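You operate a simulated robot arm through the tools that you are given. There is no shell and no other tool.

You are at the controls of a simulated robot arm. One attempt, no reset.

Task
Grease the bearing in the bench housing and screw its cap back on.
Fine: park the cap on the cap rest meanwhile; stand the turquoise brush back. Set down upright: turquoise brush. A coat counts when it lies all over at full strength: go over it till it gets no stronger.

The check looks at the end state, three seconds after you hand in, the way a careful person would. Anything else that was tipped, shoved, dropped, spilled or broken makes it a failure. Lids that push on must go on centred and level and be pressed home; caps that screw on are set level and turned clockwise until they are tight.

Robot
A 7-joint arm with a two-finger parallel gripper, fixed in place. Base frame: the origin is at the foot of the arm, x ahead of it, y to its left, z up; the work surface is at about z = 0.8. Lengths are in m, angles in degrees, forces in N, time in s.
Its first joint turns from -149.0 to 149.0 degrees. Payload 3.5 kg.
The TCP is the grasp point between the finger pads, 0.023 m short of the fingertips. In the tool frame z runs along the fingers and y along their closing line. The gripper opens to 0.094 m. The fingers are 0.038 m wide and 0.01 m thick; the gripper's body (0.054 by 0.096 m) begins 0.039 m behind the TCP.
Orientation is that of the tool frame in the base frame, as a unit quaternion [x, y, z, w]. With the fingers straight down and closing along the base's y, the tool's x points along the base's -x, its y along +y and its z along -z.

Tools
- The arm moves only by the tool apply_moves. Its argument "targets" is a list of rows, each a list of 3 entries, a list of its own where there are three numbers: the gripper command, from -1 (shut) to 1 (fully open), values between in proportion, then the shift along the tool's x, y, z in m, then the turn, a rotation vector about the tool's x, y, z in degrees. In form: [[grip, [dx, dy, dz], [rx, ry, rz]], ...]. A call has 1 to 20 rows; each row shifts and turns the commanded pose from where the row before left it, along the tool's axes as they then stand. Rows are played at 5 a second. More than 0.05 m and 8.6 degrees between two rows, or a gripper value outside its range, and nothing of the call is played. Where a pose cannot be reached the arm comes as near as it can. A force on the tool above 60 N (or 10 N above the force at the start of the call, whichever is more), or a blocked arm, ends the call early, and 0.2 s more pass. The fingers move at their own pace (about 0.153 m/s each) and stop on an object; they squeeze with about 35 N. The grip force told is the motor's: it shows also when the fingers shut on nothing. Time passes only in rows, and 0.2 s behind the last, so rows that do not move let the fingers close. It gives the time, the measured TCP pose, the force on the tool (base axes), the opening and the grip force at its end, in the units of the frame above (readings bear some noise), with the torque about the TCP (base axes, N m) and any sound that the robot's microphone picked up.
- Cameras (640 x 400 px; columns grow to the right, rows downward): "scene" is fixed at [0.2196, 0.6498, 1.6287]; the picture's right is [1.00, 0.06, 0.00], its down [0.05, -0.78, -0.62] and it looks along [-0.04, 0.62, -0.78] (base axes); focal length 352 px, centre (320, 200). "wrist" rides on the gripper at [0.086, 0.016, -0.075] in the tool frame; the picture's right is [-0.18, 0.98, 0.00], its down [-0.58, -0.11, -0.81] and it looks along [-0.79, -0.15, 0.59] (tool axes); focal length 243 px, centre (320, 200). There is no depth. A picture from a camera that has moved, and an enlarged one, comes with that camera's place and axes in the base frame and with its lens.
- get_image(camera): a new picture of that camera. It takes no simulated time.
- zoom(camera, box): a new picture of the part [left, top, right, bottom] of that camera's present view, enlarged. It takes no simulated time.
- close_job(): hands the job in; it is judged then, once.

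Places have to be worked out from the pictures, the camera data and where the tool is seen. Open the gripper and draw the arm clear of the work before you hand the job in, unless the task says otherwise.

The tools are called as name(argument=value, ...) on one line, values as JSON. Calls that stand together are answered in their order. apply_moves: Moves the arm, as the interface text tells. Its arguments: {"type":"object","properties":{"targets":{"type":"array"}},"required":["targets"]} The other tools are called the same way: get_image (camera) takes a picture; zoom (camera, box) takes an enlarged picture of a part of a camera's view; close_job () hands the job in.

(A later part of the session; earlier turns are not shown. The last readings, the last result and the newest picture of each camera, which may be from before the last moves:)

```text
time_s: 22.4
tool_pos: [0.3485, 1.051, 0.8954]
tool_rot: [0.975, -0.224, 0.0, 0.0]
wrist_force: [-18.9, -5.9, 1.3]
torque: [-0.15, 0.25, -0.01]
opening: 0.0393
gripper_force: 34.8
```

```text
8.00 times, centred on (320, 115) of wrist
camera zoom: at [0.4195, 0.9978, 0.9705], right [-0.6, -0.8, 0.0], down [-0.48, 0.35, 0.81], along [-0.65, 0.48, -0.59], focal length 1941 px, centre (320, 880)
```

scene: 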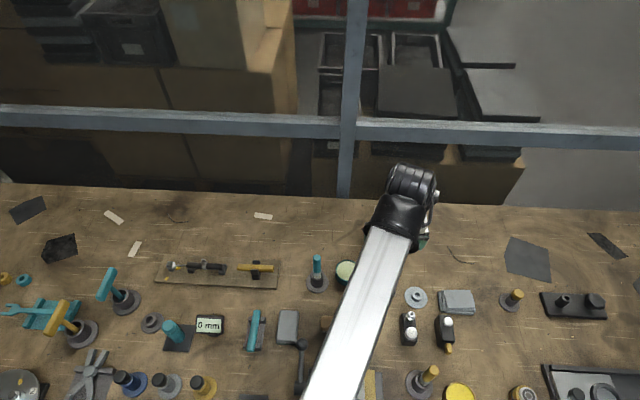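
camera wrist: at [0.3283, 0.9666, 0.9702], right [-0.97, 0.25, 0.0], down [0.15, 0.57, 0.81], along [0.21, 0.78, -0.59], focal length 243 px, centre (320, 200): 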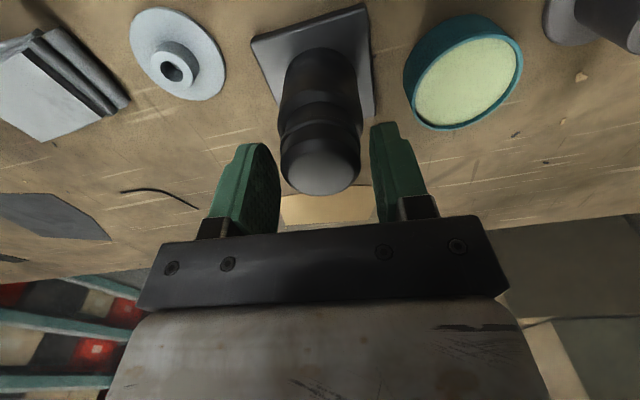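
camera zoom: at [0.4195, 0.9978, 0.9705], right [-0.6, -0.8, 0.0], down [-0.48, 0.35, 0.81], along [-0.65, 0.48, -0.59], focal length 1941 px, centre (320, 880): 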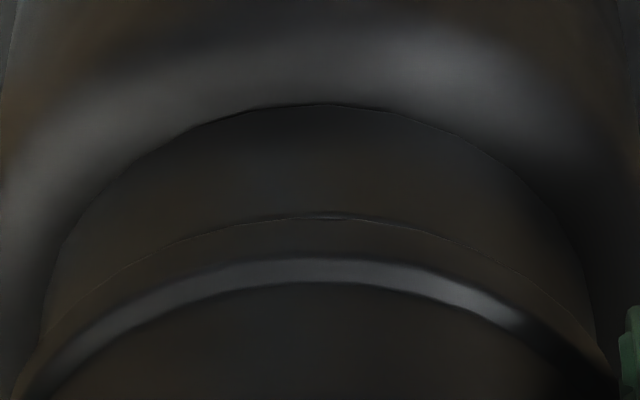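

The cap-to-shoulder gap is unchanged after about 249° of turning. I'll test with a small 1.5 mm lift to feel whether the cap is still held.

apply_moves(targets=[[-1, [0, 0, -0.001], [0, 0, 0]], [-1, [0, 0, -0.0005], [0, 0, 0]]])

zoom(camera="wrist", box=[280, 90, 360, 140])

```text
time_s: 23.0
tool_pos: [0.3489, 1.051, 0.8953]
tool_rot: [0.974, -0.225, 0.0, 0.0]
wrist_force: [-18.8, -8.7, -6.0]
torque: [-0.1, 0.14, -0.02]
opening: 0.0398
gripper_force: 34.9
```

```text
8.00 times, centred on (320, 115) of wrist
camera zoom: at [0.4195, 0.9977, 0.9716], right [-0.6, -0.8, 0.0], down [-0.47, 0.35, 0.81], along [-0.65, 0.48, -0.59], focal length 1941 px, centre (320, 880)
```

zoom: 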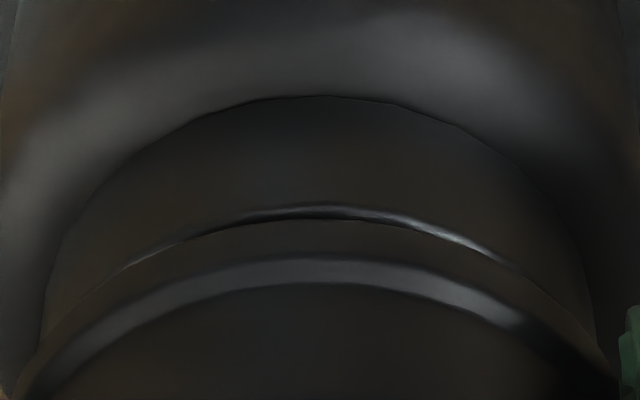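

A gap opened: the collar (with a bevelled top edge) stays and the cap lifts with only about −6 N. I'll continue turning a little while lifting gently, watching the force.

apply_moves(targets=[[-1, [0, 0, -0.001], [0, 0, 0]], [-1, [0, 0, -0.001], [0, 0, 0]], [-1, [0, 0, -0.001], [0, 0, 0]]])

zoom(camera="wrist", box=[240, 80, 400, 200])

```text
time_s: 23.8
tool_pos: [0.3499, 1.0496, 0.8966]
tool_rot: [0.974, -0.225, 0.0, 0.003]
wrist_force: [-18.0, -16.1, -35.8]
torque: [0.39, -0.03, -0.04]
opening: 0.0392
gripper_force: 35.0
```

```text
3.33 times, centred on (320, 140) of wrist
camera zoom: at [0.4197, 0.9979, 0.9725], right [-0.6, -0.8, 0.0], down [-0.47, 0.36, 0.81], along [-0.65, 0.48, -0.59], focal length 809 px, centre (320, 400)
```

zoom: 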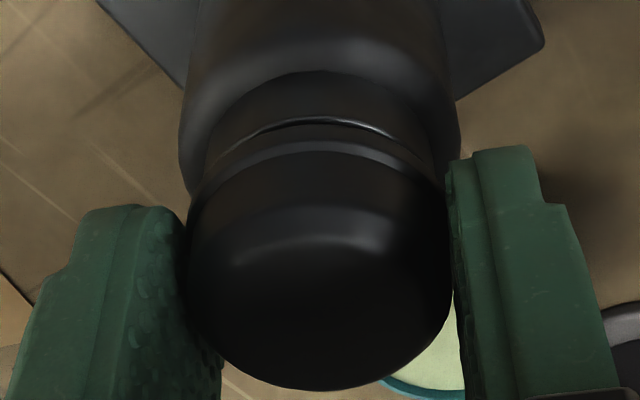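

The lift is now resisted at −36 N after about 2 mm, so the thread still holds. I'll ease the pull and continue turning until the joint limit, then regrip.

apply_moves(targets=[[-1, [0, 0, 0.0015], [0, 0, 0]], [-1, [0, 0, 0], [0, 0, -8.5]], [-1, [0, 0, 0], [0, 0, -8.5]], [-1, [0, 0, 0], [0, 0, -8.5]], [-1, [0, 0, 0], [0, 0, -8.5]], [-1, [0, 0, 0], [0, 0, 0]]])

zoom(camera="wrist", box=[240, 80, 400, 200])

```text
time_s: 25.2
tool_pos: [0.3516, 1.0505, 0.9001]
tool_rot: [0.998, 0.07, 0.002, -0.001]
wrist_force: [-3.0, -5.2, 21.1]
torque: [-0.09, 0.02, -0.03]
opening: 0.0393
gripper_force: 34.8
```

```text
3.33 times, centred on (320, 140) of wrist
camera zoom: at [0.4388, 1.0466, 0.9761], right [-0.05, -1.0, 0.0], down [-0.59, 0.03, 0.8], along [-0.8, 0.04, -0.59], focal length 809 px, centre (320, 400)
```

zoom: 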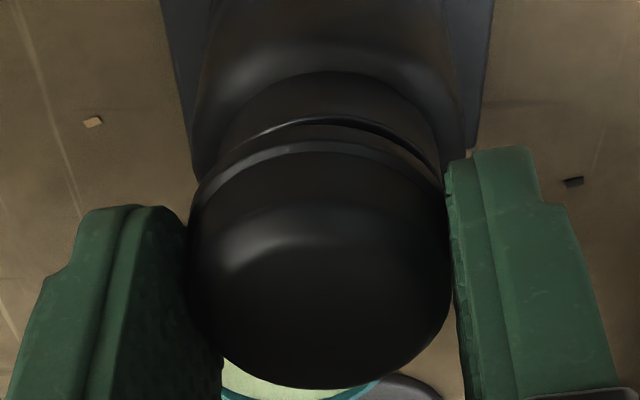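

Now the cap is pushing the tool up (+21 N) and has risen ~3.6 mm, so the thread is driving it up. I'll raise the command to relieve the force and look.

apply_moves(targets=[[-1, [0, 0, -0.0015], [0, 0, 0]], [-1, [0, 0, -0.001], [0, 0, 0]], [-1, [0, 0, 0], [0, 0, 0]]])

zoom(camera="wrist", box=[240, 80, 400, 200])

```text
time_s: 26.0
tool_pos: [0.3496, 1.0504, 0.9002]
tool_rot: [0.998, 0.069, 0.001, 0.001]
wrist_force: [1.0, -0.7, -1.2]
torque: [-0.03, 0.01, -0.02]
opening: 0.0395
gripper_force: 34.8
```

```text
3.33 times, centred on (320, 140) of wrist
camera zoom: at [0.4379, 1.0466, 0.9756], right [-0.05, -1.0, 0.0], down [-0.59, 0.03, 0.81], along [-0.8, 0.04, -0.59], focal length 809 px, centre (320, 400)
```

zoom: 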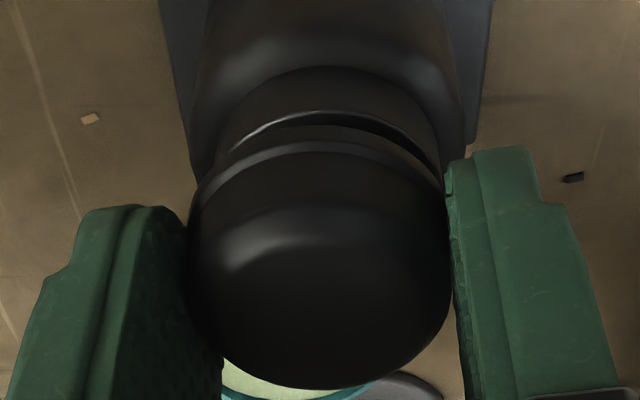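

Forces vanished and the cap now sits slightly off the housing axis, suggesting it's free (housing axis ≈(0.349,1.049)). I'll lift slowly and check.

apply_moves(targets=[[-1, [0, 0, -0.001], [0, 0, 0]], [-1, [0, 0, -0.002], [0, 0, 0]], [-1, [0, 0, -0.002], [0, 0, 0]]])

zoom(camera="wrist", box=[240, 80, 400, 200])

```text
time_s: 26.8
tool_pos: [0.3502, 1.0526, 0.9052]
tool_rot: [0.998, 0.069, 0.001, 0.0]
wrist_force: [-0.4, 0.6, -0.2]
torque: [0.04, 0.03, 0.0]
opening: 0.0393
gripper_force: 35.2
```

```text
3.33 times, centred on (320, 140) of wrist
camera zoom: at [0.4376, 1.0467, 0.9808], right [-0.05, -1.0, 0.0], down [-0.59, 0.03, 0.81], along [-0.8, 0.04, -0.59], focal length 809 px, centre (320, 400)
```

zoom: 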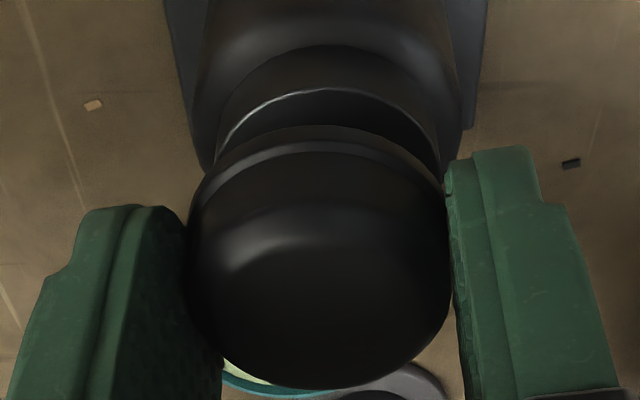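

The cap is off with no load. I'll lift it clear to z≈0.965 and look at the housing opening to confirm there's a bearing.

apply_moves(targets=[[-1, [0, 0, -0.01], [0, 0, 0]], [-1, [0, 0, -0.02], [0, 0, 0]], [-1, [0, 0, -0.03], [0, 0, 0]], [-1, [0, 0, 0], [0, 0, 0]]])

get_image(camera="wrist")

get_image(camera="scene")

zoom(camera="wrist", box=[240, 0, 400, 200])

```text
time_s: 27.8
tool_pos: [0.3501, 1.0502, 0.9648]
tool_rot: [0.998, 0.07, 0.0, 0.0]
wrist_force: [0.1, 0.4, -0.5]
torque: [-0.04, 0.0, 0.04]
opening: 0.0392
gripper_force: 34.9
```

```text
taken
camera wrist: at [0.4382, 1.0463, 1.0406], right [-0.05, -1.0, 0.0], down [-0.59, 0.03, 0.81], along [-0.8, 0.04, -0.59], focal length 243 px, centre (320, 200)
```

wrist: 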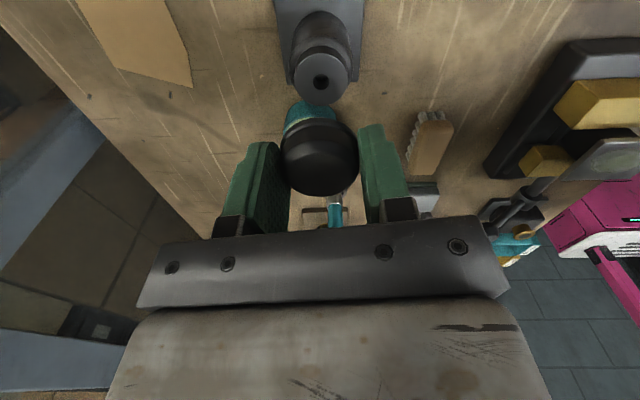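

```text
taken
```

scene: 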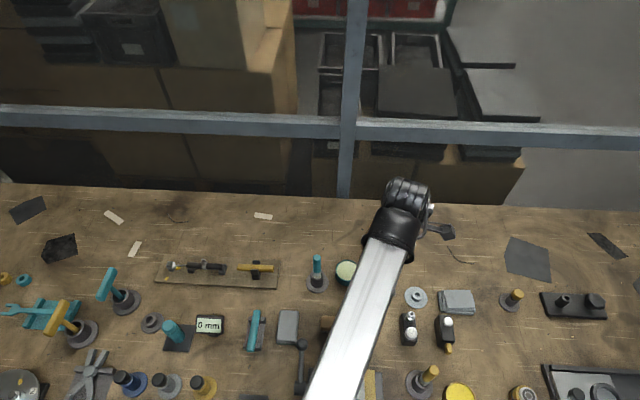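

```text
2.00 times, centred on (320, 100) of wrist
camera zoom: at [0.4382, 1.0463, 1.0406], right [-0.05, -1.0, 0.0], down [-0.59, 0.03, 0.81], along [-0.8, 0.04, -0.59], focal length 485 px, centre (320, 400)
```

zoom: 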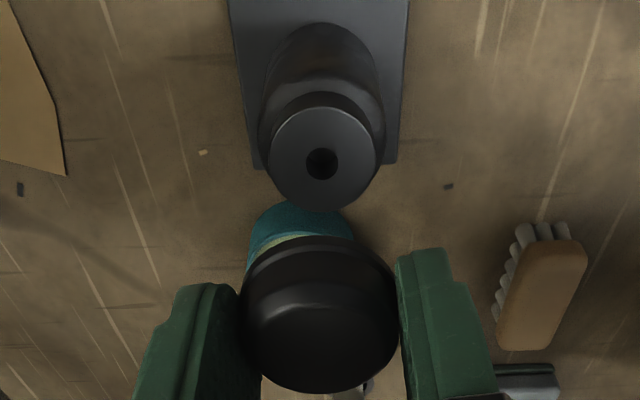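

The housing's open top is visible. I'll zoom in on it to see whether there is a bearing face inside.

zoom(camera="wrist", box=[280, 30, 360, 110])

zoom(camera="scene", box=[340, 240, 440, 310])

```text
5.00 times, centred on (320, 70) of wrist
camera zoom: at [0.4382, 1.0463, 1.0406], right [-0.05, -1.0, 0.0], down [-0.59, 0.03, 0.81], along [-0.8, 0.04, -0.59], focal length 1213 px, centre (320, 850)
```

zoom: 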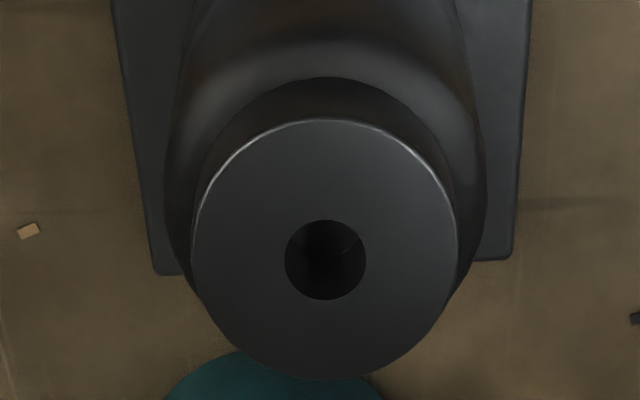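

```text
5.71 times, centred on (390, 275) of scene
camera zoom: at [0.2196, 0.6498, 1.6287], right [1.0, 0.06, 0.0], down [0.05, -0.78, -0.62], along [-0.04, 0.62, -0.78], focal length 2009 px, centre (-80, -229)
```

zoom: 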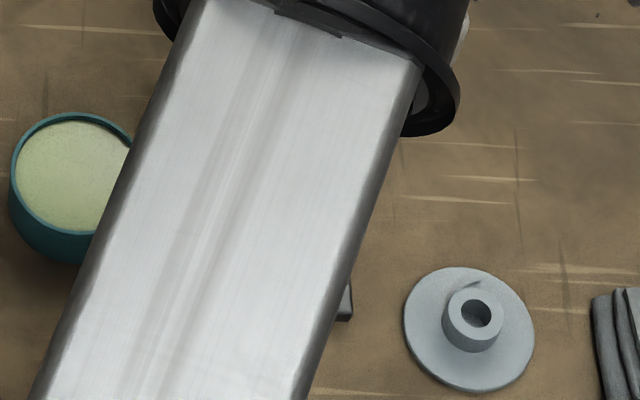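

The opening is a flat face with a central bore: the cap must carry a stud that screws into it, and the cap rest's spigot has a matching bore. I'll carry the cap at this height to above the rest at ≈(0.433,1.0134) and look at alignment.

apply_moves(targets=[[-1, [0.0255, 0.016, 0], [0, 0, 0]], [-1, [0.0255, 0.016, 0], [0, 0, 0]], [-1, [0.0254, 0.0159, 0], [0, 0, 0]], [-1, [0, 0, 0], [0, 0, 0]]])

get_image(camera="wrist")

zoom(camera="wrist", box=[270, 10, 370, 110])

zoom(camera="scene", box=[340, 230, 440, 300])

```text
time_s: 28.8
tool_pos: [0.4317, 1.0144, 0.9659]
tool_rot: [0.998, 0.069, 0.0, 0.0]
wrist_force: [0.8, 0.0, 0.8]
torque: [-0.02, 0.0, 0.01]
opening: 0.0389
gripper_force: 35.0
```

```text
taken
camera wrist: at [0.5202, 1.01, 1.0411], right [-0.05, -1.0, 0.0], down [-0.59, 0.03, 0.81], along [-0.8, 0.04, -0.59], focal length 243 px, centre (320, 200)
```

wrist: 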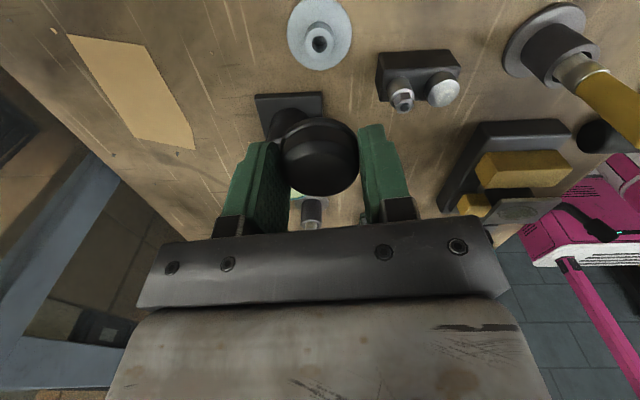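

```text
4.00 times, centred on (320, 60) of wrist
camera zoom: at [0.5202, 1.01, 1.0411], right [-0.05, -1.0, 0.0], down [-0.59, 0.03, 0.81], along [-0.8, 0.04, -0.59], focal length 970 px, centre (320, 760)
```

zoom: 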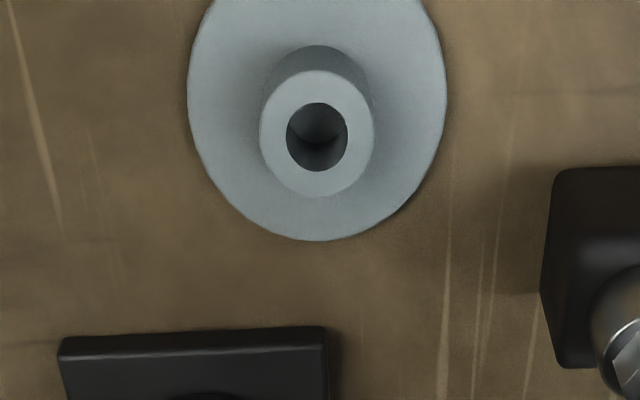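

```text
5.71 times, centred on (390, 265) of scene
camera zoom: at [0.2196, 0.6498, 1.6287], right [1.0, 0.06, 0.0], down [0.05, -0.78, -0.62], along [-0.04, 0.62, -0.78], focal length 2009 px, centre (-80, -171)
```

zoom: 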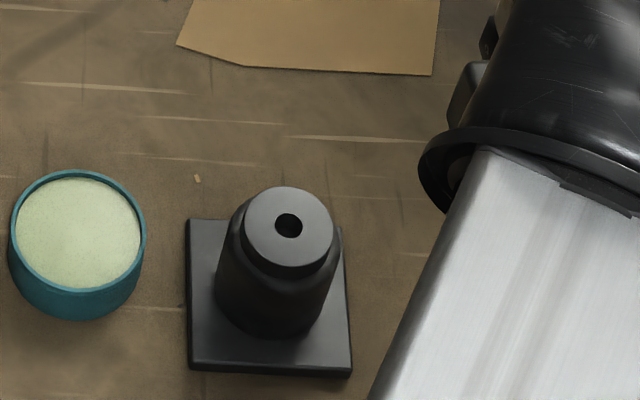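

The rest's bore is ≈2.3 mm further along tool +x than my TCP, spigot top ≈0.82. Before lowering, I'll zoom on the now-visible open housing in the scene view.

zoom(camera="scene", box=[365, 252, 405, 277])

zoom(camera="scene", box=[150, 310, 210, 347])

```text
16.00 times, centred on (385, 264) of scene
camera zoom: at [0.2196, 0.6498, 1.6287], right [1.0, 0.06, 0.0], down [0.05, -0.78, -0.62], along [-0.04, 0.62, -0.78], focal length 5626 px, centre (-720, -832)
```

zoom: 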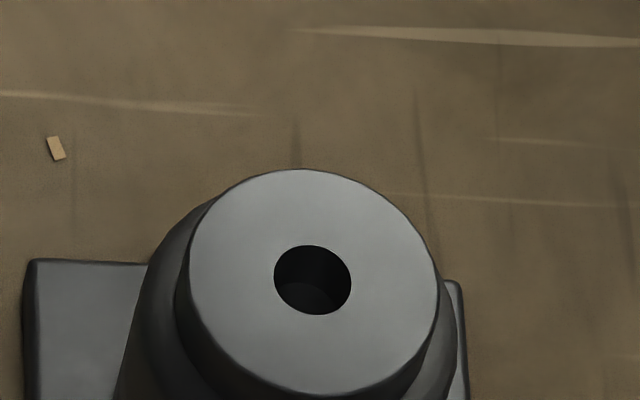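

```text
10.67 times, centred on (180, 328) of scene
camera zoom: at [0.2196, 0.6498, 1.6287], right [1.0, 0.06, 0.0], down [0.05, -0.78, -0.62], along [-0.04, 0.62, -0.78], focal length 3751 px, centre (1813, -1171)
```

zoom: 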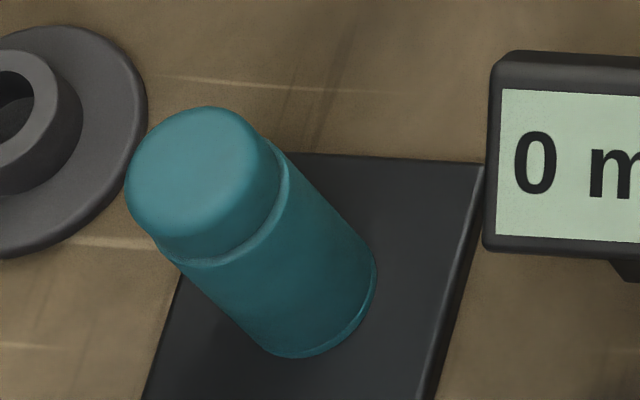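

The black housing's top is a lighter grey metal face with a bore, consistent with the bearing face to be greased. I'll shift 2.3 mm and lower the cap toward the rest, stopping above contact.

apply_moves(targets=[[-1, [0.0023, -0.0001, 0], [0, 0, 0]], [-1, [0, 0, 0.035], [0, 0, 0]], [-1, [0, 0, 0.035], [0, 0, 0]], [-1, [0, 0, 0.025], [0, 0, 0]], [-1, [0, 0, 0], [0, 0, 0]]])

get_image(camera="wrist")

zoom(camera="wrist", box=[240, 60, 400, 200])

```text
time_s: 30.0
tool_pos: [0.4338, 1.0153, 0.8707]
tool_rot: [0.998, 0.068, 0.0, 0.0]
wrist_force: [0.0, -0.3, 0.6]
torque: [0.01, -0.02, -0.05]
opening: 0.0393
gripper_force: 35.1
```

```text
taken
camera wrist: at [0.5219, 1.0107, 0.9457], right [-0.05, -1.0, 0.0], down [-0.59, 0.03, 0.81], along [-0.8, 0.04, -0.59], focal length 243 px, centre (320, 200)
```

wrist: 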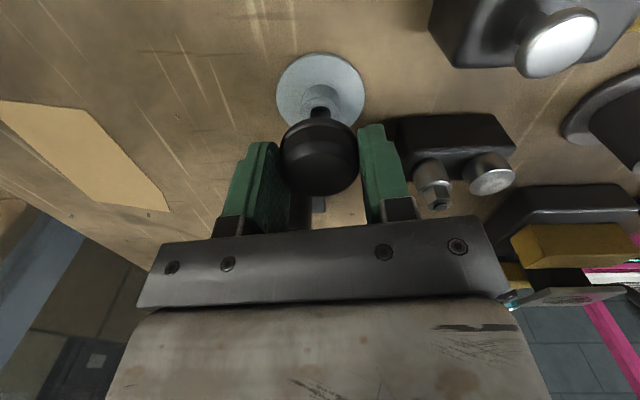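

```text
2.86 times, centred on (320, 130) of wrist
camera zoom: at [0.5219, 1.0107, 0.9457], right [-0.05, -1.0, 0.0], down [-0.59, 0.03, 0.81], along [-0.8, 0.04, -0.59], focal length 693 px, centre (320, 400)
```

zoom: 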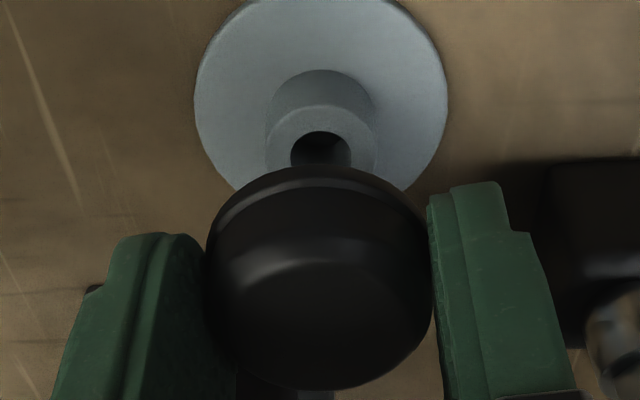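

Y alignment with the bore is exact and X within ~0.5 mm. I'll lower in small steps and watch for contact force.

apply_moves(targets=[[-1, [0.0004, 0, 0.01], [0, 0, 0]], [-1, [0, 0, 0.008], [0, 0, 0]], [-1, [0, 0, 0.005], [0, 0, 0]], [-1, [0, 0, 0], [0, 0, 0]]])

zoom(camera="wrist", box=[240, 60, 400, 200])

```text
time_s: 31.0
tool_pos: [0.4351, 1.0142, 0.8466]
tool_rot: [0.998, 0.07, 0.001, 0.0]
wrist_force: [-0.5, 0.4, -0.2]
torque: [0.03, -0.03, 0.0]
opening: 0.0392
gripper_force: 35.2
```

```text
2.86 times, centred on (320, 130) of wrist
camera zoom: at [0.5227, 1.0101, 0.9229], right [-0.05, -1.0, 0.0], down [-0.59, 0.03, 0.81], along [-0.8, 0.04, -0.59], focal length 693 px, centre (320, 400)
```

zoom: 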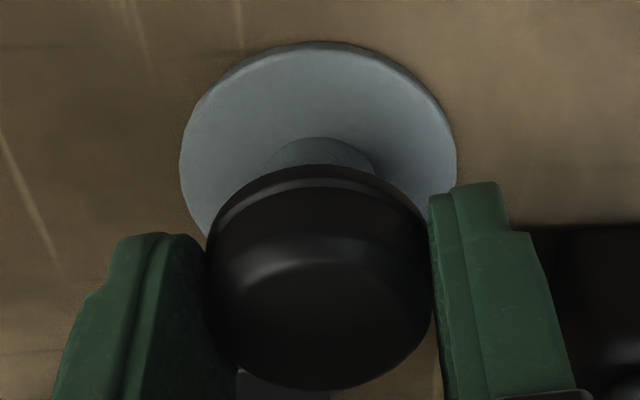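

No contact yet at TCP z≈0.848. I'll continue down in 2 mm steps.

apply_moves(targets=[[-1, [0, 0, 0.002], [0, 0, 0]], [-1, [0, 0, 0.002], [0, 0, 0]], [-1, [0, 0, 0.002], [0, 0, 0]]])

zoom(camera="wrist", box=[240, 60, 400, 200])

```text
time_s: 31.8
tool_pos: [0.4342, 1.0141, 0.8406]
tool_rot: [0.998, 0.069, 0.0, 0.0]
wrist_force: [0.2, 0.0, 0.3]
torque: [0.03, 0.03, 0.02]
opening: 0.039
gripper_force: 35.2
```

```text
2.86 times, centred on (320, 130) of wrist
camera zoom: at [0.5225, 1.0101, 0.9168], right [-0.05, -1.0, 0.0], down [-0.59, 0.03, 0.81], along [-0.8, 0.04, -0.59], focal length 693 px, centre (320, 400)
```

zoom: 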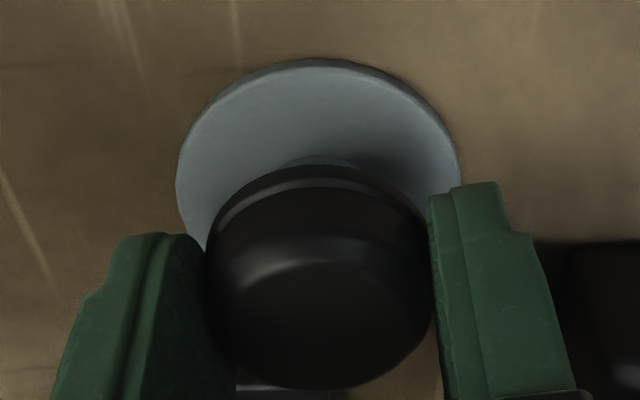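

Still no contact at TCP z≈0.842. Continue in 1 mm steps.

apply_moves(targets=[[-1, [0, 0, 0.001], [0, 0, 0]], [-1, [0, 0, 0.001], [0, 0, 0]], [-1, [0, 0, 0.001], [0, 0, 0]], [-1, [0, 0, 0.001], [0, 0, 0]]])

zoom(camera="wrist", box=[240, 60, 400, 200])

```text
time_s: 32.8
tool_pos: [0.4347, 1.014, 0.8403]
tool_rot: [0.998, 0.069, 0.001, -0.001]
wrist_force: [-1.1, 2.3, 30.4]
torque: [-0.02, 0.0, -0.02]
opening: 0.0394
gripper_force: 35.1
```

```text
2.86 times, centred on (320, 130) of wrist
camera zoom: at [0.5225, 1.0099, 0.9154], right [-0.05, -1.0, 0.0], down [-0.59, 0.03, 0.81], along [-0.8, 0.04, -0.59], focal length 693 px, centre (320, 400)
```

zoom: 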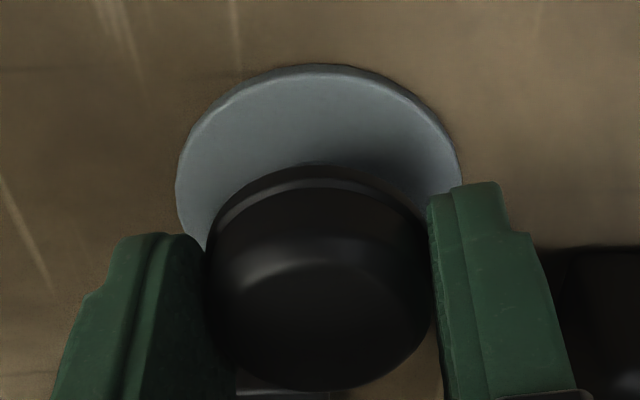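

Contact with 30 N, no side force, at the height expected for the cap seated on the spigot. I'll relieve the push, open the fingers moderately, and check that the cap stays level.

apply_moves(targets=[[-1, [0, 0, -0.0022], [0, 0, 0]], [0.1, [0, 0, 0], [0, 0, 0]], [0.1, [0, 0, 0], [0, 0, 0]], [0.1, [0, 0, 0], [0, 0, 0]]])

zoom(camera="wrist", box=[240, 60, 400, 200])

```text
time_s: 33.8
tool_pos: [0.4349, 1.0148, 0.8391]
tool_rot: [0.998, 0.069, 0.0, 0.0]
wrist_force: [0.3, -0.3, -0.1]
torque: [-0.02, 0.01, -0.01]
opening: 0.0517
gripper_force: 0.0
```

```text
2.86 times, centred on (320, 130) of wrist
camera zoom: at [0.5231, 1.01, 0.9146], right [-0.05, -1.0, 0.0], down [-0.59, 0.03, 0.81], along [-0.8, 0.04, -0.59], focal length 693 px, centre (320, 400)
```

zoom: 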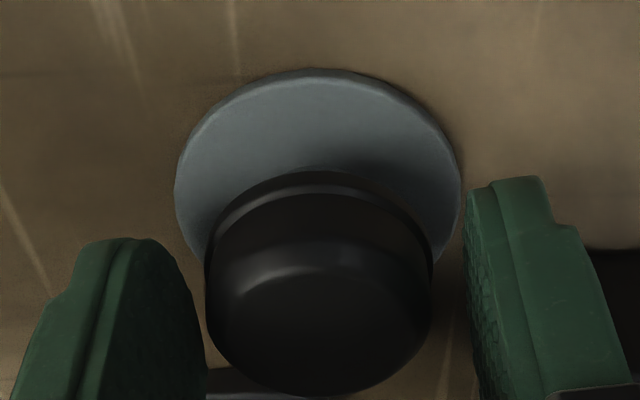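

The cap rests stably. I'll rise straight up and view it from above to confirm it sits level.

apply_moves(targets=[[0.3, [0, 0, -0.02], [0, 0, 0]], [0.3, [0, 0, -0.04], [0, 0, 0]], [0.3, [0, 0, -0.05], [0, 0, 0]], [0.3, [0, 0, -0.05], [0, 0, 0]], [0.3, [0, 0, 0], [0, 0, 0]]])

zoom(camera="wrist", box=[240, 0, 400, 100])

get_image(camera="scene")

```text
time_s: 35.0
tool_pos: [0.4358, 1.0149, 1.0003]
tool_rot: [0.998, 0.068, 0.0, 0.001]
wrist_force: [-0.9, -0.2, 0.1]
torque: [-0.04, -0.01, -0.02]
opening: 0.0609
gripper_force: 0.1
```

```text
4.00 times, centred on (320, 50) of wrist
camera zoom: at [0.5236, 1.0106, 1.0762], right [-0.05, -1.0, 0.0], down [-0.59, 0.03, 0.81], along [-0.81, 0.04, -0.59], focal length 970 px, centre (320, 800)
```

zoom: 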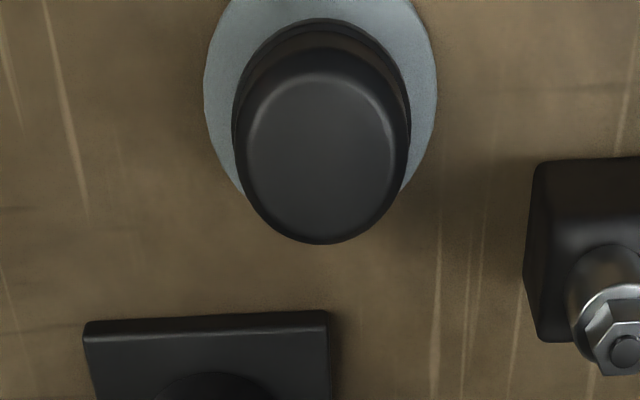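

```text
taken
```

scene: 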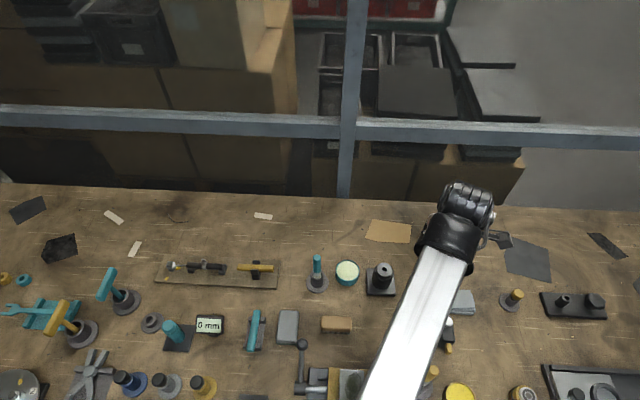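

The cap is parked level on the rest. Next, the brush: I'll turn the wrist back toward the starting yaw at this safe height.

apply_moves(targets=[[0.3, [0, 0, 0], [0, 0, 8.5]], [0.3, [0, 0, 0], [0, 0, 8.5]], [0.3, [0, 0, 0], [0, 0, 8.5]], [0.3, [0, 0, 0], [0, 0, 8.5]], [0.3, [0, 0, 0], [0, 0, 8.5]], [0.3, [0, 0, 0], [0, 0, 8.5]], [0.3, [0, 0, 0], [0, 0, 8.5]], [0.3, [0, 0, 0], [0, 0, 8.5]], [0.3, [0, 0, 0], [0, 0, 8.5]], [0.3, [0, 0, 0], [0, 0, 8.5]], [0.3, [0, 0, 0], [0, 0, 8.5]], [0.3, [0, 0, 0], [0, 0, 8.5]], [0.3, [0, 0, 0], [0, 0, 8.5]], [0.3, [0, 0, 0], [0, 0, 8.5]], [0.3, [0, 0, 0], [0, 0, 8.5]], [0.3, [0, 0, 0], [0, 0, 8.5]], [0.3, [0, 0, 0], [0, 0, 8.5]], [0.3, [0, 0, 0], [0, 0, 8.5]], [0.3, [0, 0, 0], [0, 0, 8.5]], [0.3, [0, 0, 0], [0, 0, 8.5]]])

```text
time_s: 39.2
tool_pos: [0.4346, 1.0159, 0.9992]
tool_rot: [-0.154, 0.988, -0.001, 0.0]
wrist_force: [0.1, 0.1, -0.1]
torque: [0.02, 0.04, 0.02]
opening: 0.0609
gripper_force: 0.1
```

Yaw is −17.7°; I'll finish the turn and travel to above the brush at about (0.191,1.039,1.03).

apply_moves(targets=[[0.6, [0, 0, 0], [0, 0, 8.5]], [0.6, [0, 0, 0], [0, 0, 8.5]], [0.6, [0, 0, 0], [0, 0, 0.7]], [0.6, [0.0408, 0.0041, -0.005], [0, 0, 0]], [0.6, [0.0408, 0.0041, -0.005], [0, 0, 0]], [0.6, [0.0408, 0.0041, -0.005], [0, 0, 0]], [0.6, [0.0408, 0.0041, -0.005], [0, 0, 0]], [0.6, [0.0408, 0.0041, -0.005], [0, 0, 0]], [0.6, [0.0405, 0.004, -0.005], [0, 0, 0]], [0.6, [0, 0, 0], [0, 0, 0]]])

get_image(camera="wrist")

zoom(camera="wrist", box=[240, 20, 400, 120])

```text
time_s: 41.4
tool_pos: [0.1906, 1.0385, 1.0289]
tool_rot: [-0.002, 1.0, 0.0, 0.0]
wrist_force: [0.9, 0.3, -0.1]
torque: [-0.01, 0.02, -0.01]
opening: 0.0752
gripper_force: 0.2
```

```text
taken
camera wrist: at [0.1041, 1.0545, 1.1051], right [0.18, 0.98, 0.0], down [0.58, -0.11, 0.81], along [0.79, -0.15, -0.59], focal length 243 px, centre (320, 200)
```

wrist: 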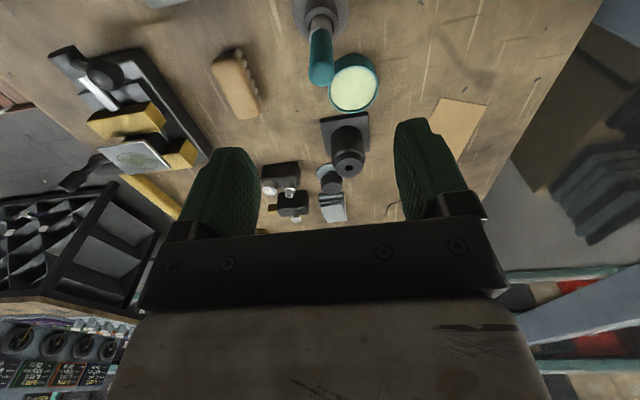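

```text
4.00 times, centred on (320, 70) of wrist
camera zoom: at [0.1041, 1.0545, 1.1051], right [0.18, 0.98, 0.0], down [0.58, -0.11, 0.81], along [0.79, -0.15, -0.59], focal length 970 px, centre (320, 720)
```

zoom: 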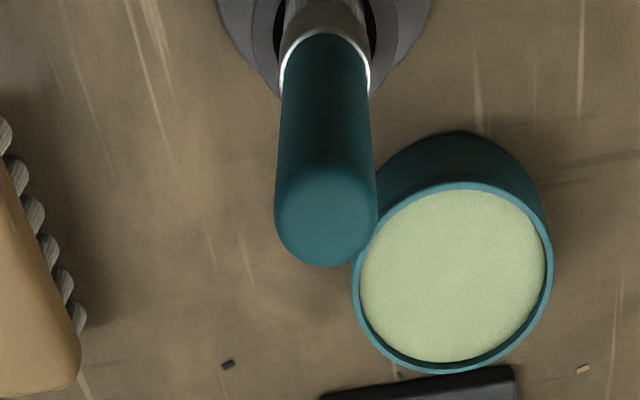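

The brush handle is upright at ≈(0.190,1.040), top ≈0.93. I'll descend with the fingers straddling it to TCP z≈0.905.

apply_moves(targets=[[0.6, [0.0004, 0.0012, 0.03], [0, 0, 0]], [0.6, [0, 0, 0.035], [0, 0, 0]], [0.6, [0, 0, 0.035], [0, 0, 0]], [0.6, [0, 0, 0.025], [0, 0, 0]], [0.0, [0, 0, 0], [0, 0, 0]], [-0.3, [0, 0, 0], [0, 0, 0]], [-0.3, [0, 0, 0], [0, 0, 0]]])

get_image(camera="wrist")

zoom(camera="wrist", box=[240, 60, 400, 220])

```text
time_s: 43.0
tool_pos: [0.1896, 1.0397, 0.9044]
tool_rot: [-0.002, 1.0, 0.0, 0.002]
wrist_force: [-0.7, 0.2, 0.8]
torque: [-0.02, 0.01, 0.03]
opening: 0.0327
gripper_force: 0.0
```

```text
taken
camera wrist: at [0.1025, 1.0559, 0.9795], right [0.18, 0.98, 0.0], down [0.58, -0.11, 0.81], along [0.79, -0.15, -0.59], focal length 243 px, centre (320, 200)
```

wrist: 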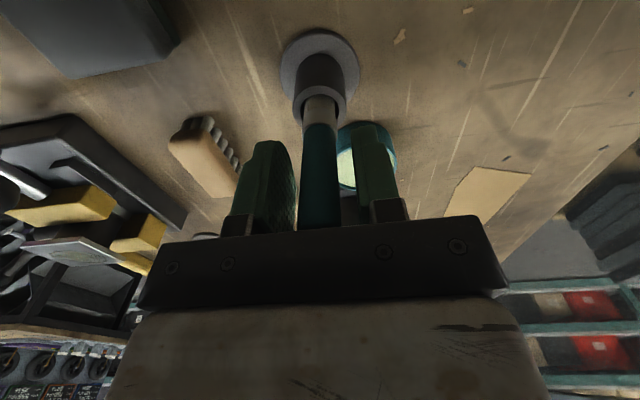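

```text
2.50 times, centred on (320, 140) of wrist
camera zoom: at [0.1025, 1.0559, 0.9795], right [0.18, 0.98, 0.0], down [0.58, -0.11, 0.81], along [0.79, -0.15, -0.59], focal length 606 px, centre (320, 350)
```

zoom: 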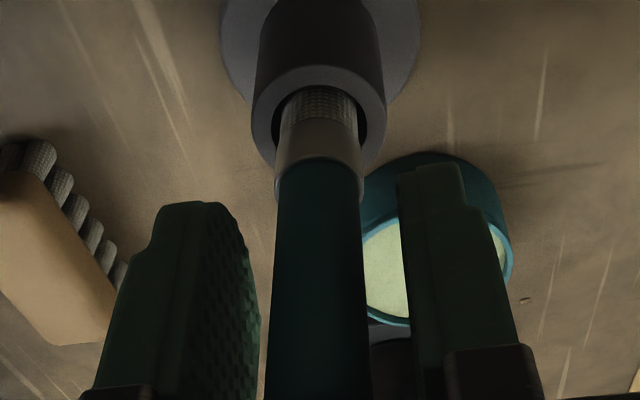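

The handle is centred between the fingers. I'll close the gripper on it.

apply_moves(targets=[[-1, [0, 0, 0], [0, 0, 0]], [-1, [0, 0, 0], [0, 0, 0]], [-1, [0, 0, 0], [0, 0, 0]]])

zoom(camera="wrist", box=[240, 40, 400, 200])

```text
time_s: 43.8
tool_pos: [0.19, 1.0401, 0.9042]
tool_rot: [-0.003, 1.0, 0.0, 0.001]
wrist_force: [0.3, 0.3, 0.0]
torque: [0.02, -0.01, 0.03]
opening: 0.0173
gripper_force: 35.1
```

```text
2.50 times, centred on (320, 120) of wrist
camera zoom: at [0.1026, 1.0559, 0.9796], right [0.18, 0.98, 0.0], down [0.58, -0.11, 0.81], along [0.79, -0.15, -0.59], focal length 606 px, centre (320, 400)
```

zoom: 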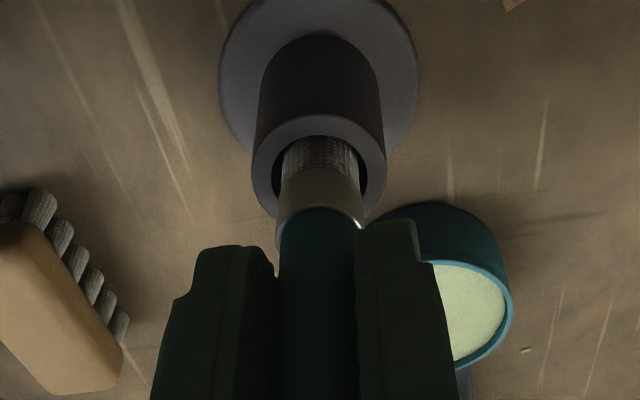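

Brush held (opening 0.0173, no side load). I'll lift it straight out to see its full length.

apply_moves(targets=[[-1, [0, 0, -0.01], [0, 0, 0]], [-1, [0, 0, -0.02], [0, 0, 0]], [-1, [0, 0, -0.03], [0, 0, 0]], [-1, [0, 0, -0.035], [0, 0, 0]], [-1, [0, 0, 0], [0, 0, 0]]])

get_image(camera="wrist")

zoom(camera="scene", box=[280, 200, 400, 300])

zoom(camera="wrist", box=[240, 0, 400, 200])

```text
time_s: 45.0
tool_pos: [0.1901, 1.0392, 0.9999]
tool_rot: [-0.002, 1.0, 0.0, -0.001]
wrist_force: [-0.3, -0.5, -1.1]
torque: [0.0, -0.01, -0.01]
opening: 0.0176
gripper_force: 34.4
```

```text
taken
camera wrist: at [0.1032, 1.0552, 1.0751], right [0.18, 0.98, 0.0], down [0.58, -0.11, 0.81], along [0.79, -0.15, -0.59], focal length 243 px, centre (320, 200)
```

wrist: 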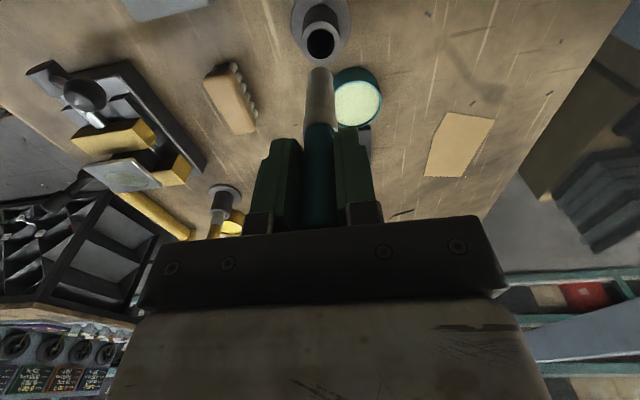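

```text
4.00 times, centred on (340, 250) of scene
camera zoom: at [0.2196, 0.6498, 1.6287], right [1.0, 0.06, 0.0], down [0.05, -0.78, -0.62], along [-0.04, 0.62, -0.78], focal length 1407 px, centre (240, 0)
```

zoom: 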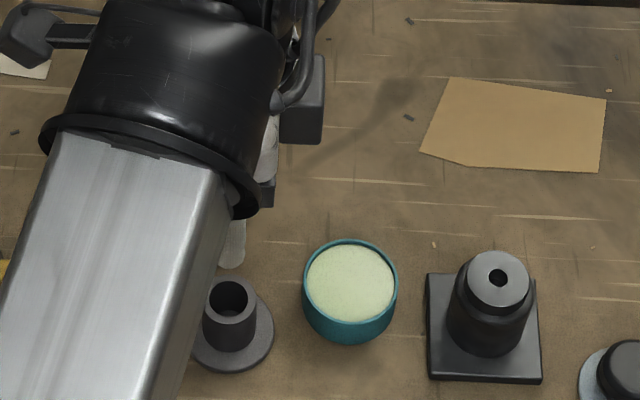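

```text
2.00 times, centred on (320, 100) of wrist
camera zoom: at [0.1032, 1.0552, 1.0751], right [0.18, 0.98, 0.0], down [0.58, -0.11, 0.81], along [0.79, -0.15, -0.59], focal length 485 px, centre (320, 400)
```

zoom: 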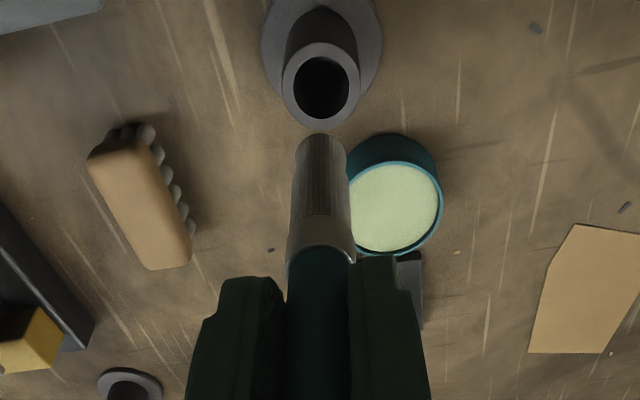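

The brush tip is ≈0.098 m below the TCP. The pot appears at ≈(0.264,1.066). I'll move the brush over the pot at this height and check the alignment.

apply_moves(targets=[[-1, [-0.0376, 0.014, 0], [0, 0, 0]], [-1, [-0.0376, 0.014, 0], [0, 0, 0]], [-1, [0, 0, 0], [0, 0, 0]]])

zoom(camera="wrist", box=[240, 0, 400, 200])

zoom(camera="scene", box=[300, 200, 420, 300])

```text
time_s: 45.8
tool_pos: [0.265, 1.0666, 0.9994]
tool_rot: [-0.002, 1.0, 0.0, 0.001]
wrist_force: [-0.6, -0.1, 0.7]
torque: [-0.03, 0.01, 0.01]
opening: 0.0178
gripper_force: 35.3
```

```text
2.00 times, centred on (320, 100) of wrist
camera zoom: at [0.1783, 1.0825, 1.0748], right [0.18, 0.98, 0.0], down [0.58, -0.11, 0.81], along [0.79, -0.15, -0.59], focal length 485 px, centre (320, 400)
```

zoom: 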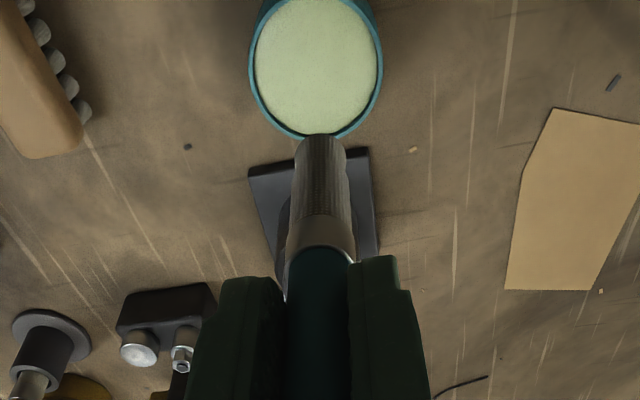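

```text
4.00 times, centred on (360, 250) of scene
camera zoom: at [0.2196, 0.6498, 1.6287], right [1.0, 0.06, 0.0], down [0.05, -0.78, -0.62], along [-0.04, 0.62, -0.78], focal length 1407 px, centre (160, 0)
```

zoom: 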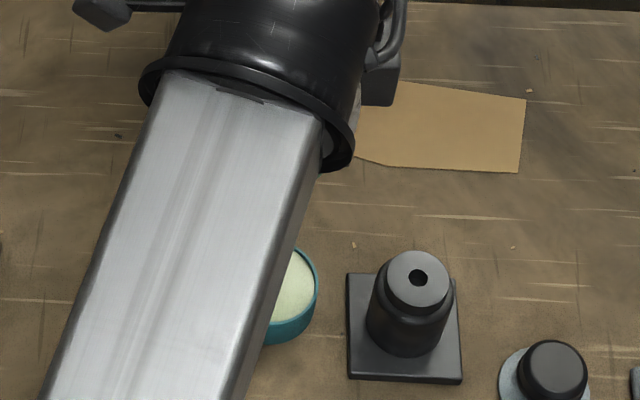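

The pot centre is about 2 mm to −y of the brush axis. I'll shift and lower the brush tip to just above the grease.

apply_moves(targets=[[-1, [0.0008, -0.002, 0], [0, 0, 0]], [-1, [0, 0, 0.03], [0, 0, 0]], [-1, [0, 0, 0.03], [0, 0, 0]], [-1, [0, 0, 0.01], [0, 0, 0]], [-1, [0, 0, 0], [0, 0, 0]]])

zoom(camera="wrist", box=[240, 0, 400, 200])

```text
time_s: 47.0
tool_pos: [0.2642, 1.0656, 0.9287]
tool_rot: [-0.002, 1.0, 0.0, 0.002]
wrist_force: [1.0, 0.4, -0.6]
torque: [-0.02, -0.01, -0.03]
opening: 0.0173
gripper_force: 34.8
```

```text
2.00 times, centred on (320, 100) of wrist
camera zoom: at [0.1771, 1.0813, 1.0044], right [0.18, 0.98, 0.0], down [0.58, -0.11, 0.81], along [0.79, -0.15, -0.59], focal length 485 px, centre (320, 400)
```

zoom: 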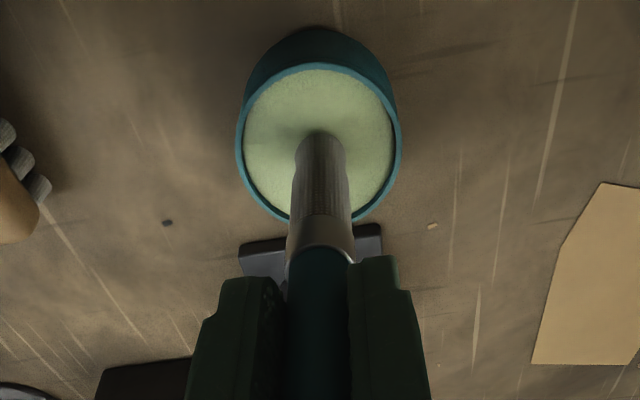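

The tip is over the pot's centre. I'll dip in small steps, watching force.

apply_moves(targets=[[-1, [0, 0, 0.004], [0, 0, 0]], [-1, [0, 0, 0.004], [0, 0, 0]], [-1, [0, 0, 0.003], [0, 0, 0]], [-1, [0, 0, 0], [0, 0, 0]]])

zoom(camera="wrist", box=[260, 40, 380, 140])

```text
time_s: 48.0
tool_pos: [0.2644, 1.065, 0.9183]
tool_rot: [-0.001, 1.0, 0.001, 0.001]
wrist_force: [-0.2, 1.7, 26.0]
torque: [0.03, -0.04, -0.03]
opening: 0.017
gripper_force: 35.0
```

```text
4.00 times, centred on (320, 90) of wrist
camera zoom: at [0.1775, 1.0811, 0.9948], right [0.18, 0.98, 0.0], down [0.58, -0.11, 0.81], along [0.79, -0.15, -0.59], focal length 970 px, centre (320, 640)
```

zoom: 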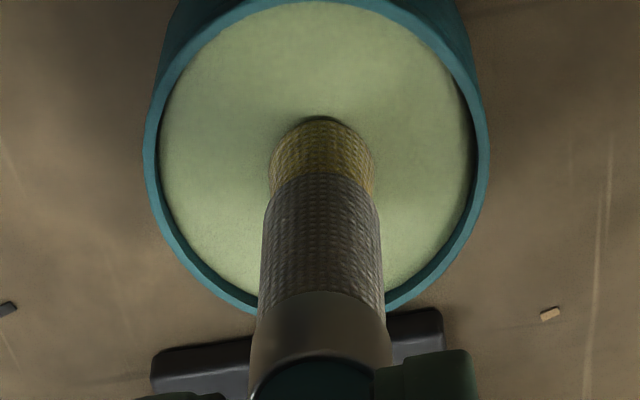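

The tip took grease (yellowish end) with 26 N contact. I'll lift to z≈0.985 and carry it over to the housing, at ≈(0.350,1.050).

apply_moves(targets=[[-1, [0, 0, -0.005], [0, 0, 0]], [-1, [0, 0, -0.03], [0, 0, 0]], [-1, [0, 0, -0.033], [0, 0, 0]], [-1, [-0.0433, -0.0074, 0], [0, 0, 0]], [-1, [-0.0432, -0.0074, 0], [0, 0, 0]], [-1, [0, 0, 0], [0, 0, 0]]])

zoom(camera="wrist", box=[240, 0, 400, 200])

zoom(camera="wrist", box=[280, 20, 360, 100])

zoom(camera="scene", box=[320, 220, 420, 300])

```text
time_s: 49.4
tool_pos: [0.3514, 1.051, 0.9872]
tool_rot: [-0.001, 1.0, 0.0, 0.001]
wrist_force: [0.1, 0.1, -1.1]
torque: [-0.02, 0.0, 0.0]
opening: 0.0171
gripper_force: 35.0
```

```text
2.00 times, centred on (320, 100) of wrist
camera zoom: at [0.2636, 1.0667, 1.0615], right [0.18, 0.98, 0.0], down [0.58, -0.11, 0.81], along [0.79, -0.15, -0.59], focal length 485 px, centre (320, 400)
```

zoom: 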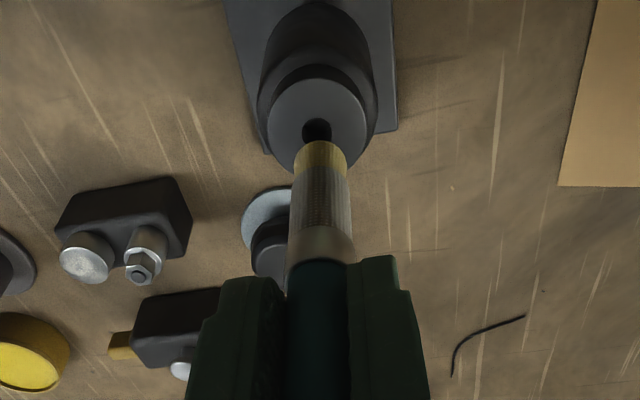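

```text
5.00 times, centred on (320, 60) of wrist
camera zoom: at [0.2636, 1.0667, 1.0615], right [0.18, 0.98, 0.0], down [0.58, -0.11, 0.81], along [0.79, -0.15, -0.59], focal length 1213 px, centre (320, 900)
```

zoom: 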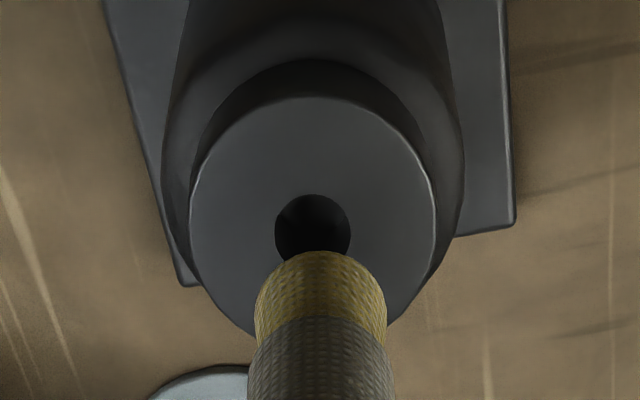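

```text
5.00 times, centred on (370, 260) of scene
camera zoom: at [0.2196, 0.6498, 1.6287], right [1.0, 0.06, 0.0], down [0.05, -0.78, -0.62], along [-0.04, 0.62, -0.78], focal length 1758 px, centre (70, -100)
```

zoom: 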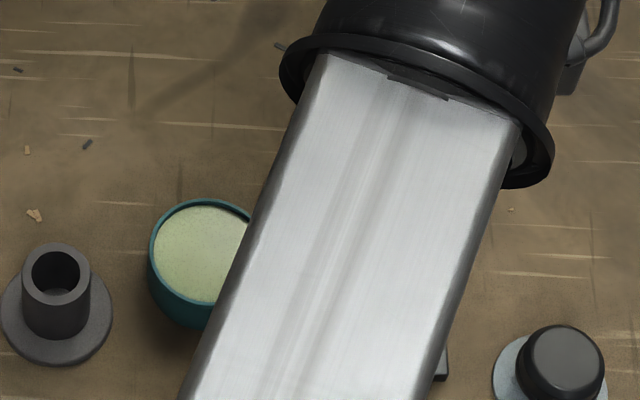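

The bearing face is centred at ≈(0.3497,1.0497), top ≈0.873, and the brush tip is ~15 mm above it. I'll offset 11 mm from centre and lower until light contact.

apply_moves(targets=[[-1, [0, 0.01, 0], [0, 0, 0]], [-1, [0, 0, 0.011], [0, 0, 0]], [-1, [0, 0, 0.002], [0, 0, 0]], [-1, [0, 0, 0.0015], [0, 0, 0]], [-1, [0, 0, 0], [0, 0, 0]]])

zoom(camera="wrist", box=[260, 20, 380, 120])

```text
time_s: 50.6
tool_pos: [0.3504, 1.0608, 0.9705]
tool_rot: [-0.002, 1.0, 0.0, 0.001]
wrist_force: [-0.5, -1.1, -0.2]
torque: [0.02, 0.0, 0.01]
opening: 0.0169
gripper_force: 35.3
```

```text
4.00 times, centred on (320, 70) of wrist
camera zoom: at [0.2636, 1.077, 1.0468], right [0.18, 0.98, 0.0], down [0.58, -0.11, 0.81], along [0.79, -0.15, -0.59], focal length 970 px, centre (320, 720)
```

zoom: 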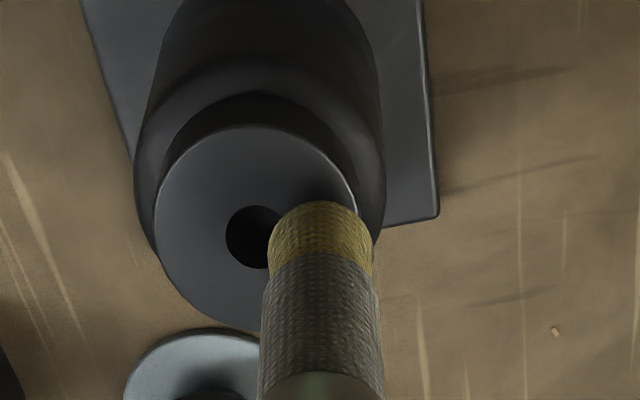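

Near contact but no force yet. I'll lower in 1 mm steps until there is contact.

apply_moves(targets=[[-1, [0, 0, 0.001], [0, 0, 0]], [-1, [0, 0, 0.001], [0, 0, 0]], [-1, [0, 0, 0], [0, 0, 0]]])

zoom(camera="wrist", box=[260, 20, 380, 120])

```text
time_s: 51.4
tool_pos: [0.3507, 1.0613, 0.9684]
tool_rot: [-0.002, 1.0, 0.0, 0.001]
wrist_force: [-0.9, -0.4, 0.0]
torque: [0.01, -0.01, -0.01]
opening: 0.0172
gripper_force: 35.0
```

```text
4.00 times, centred on (320, 70) of wrist
camera zoom: at [0.2642, 1.077, 1.045], right [0.18, 0.98, 0.0], down [0.58, -0.11, 0.81], along [0.79, -0.15, -0.59], focal length 970 px, centre (320, 720)
```

zoom: 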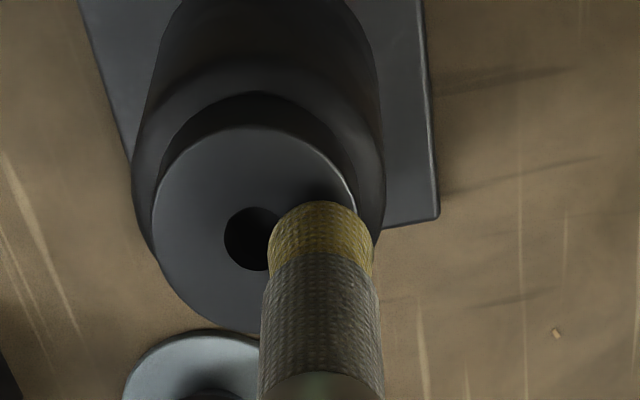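

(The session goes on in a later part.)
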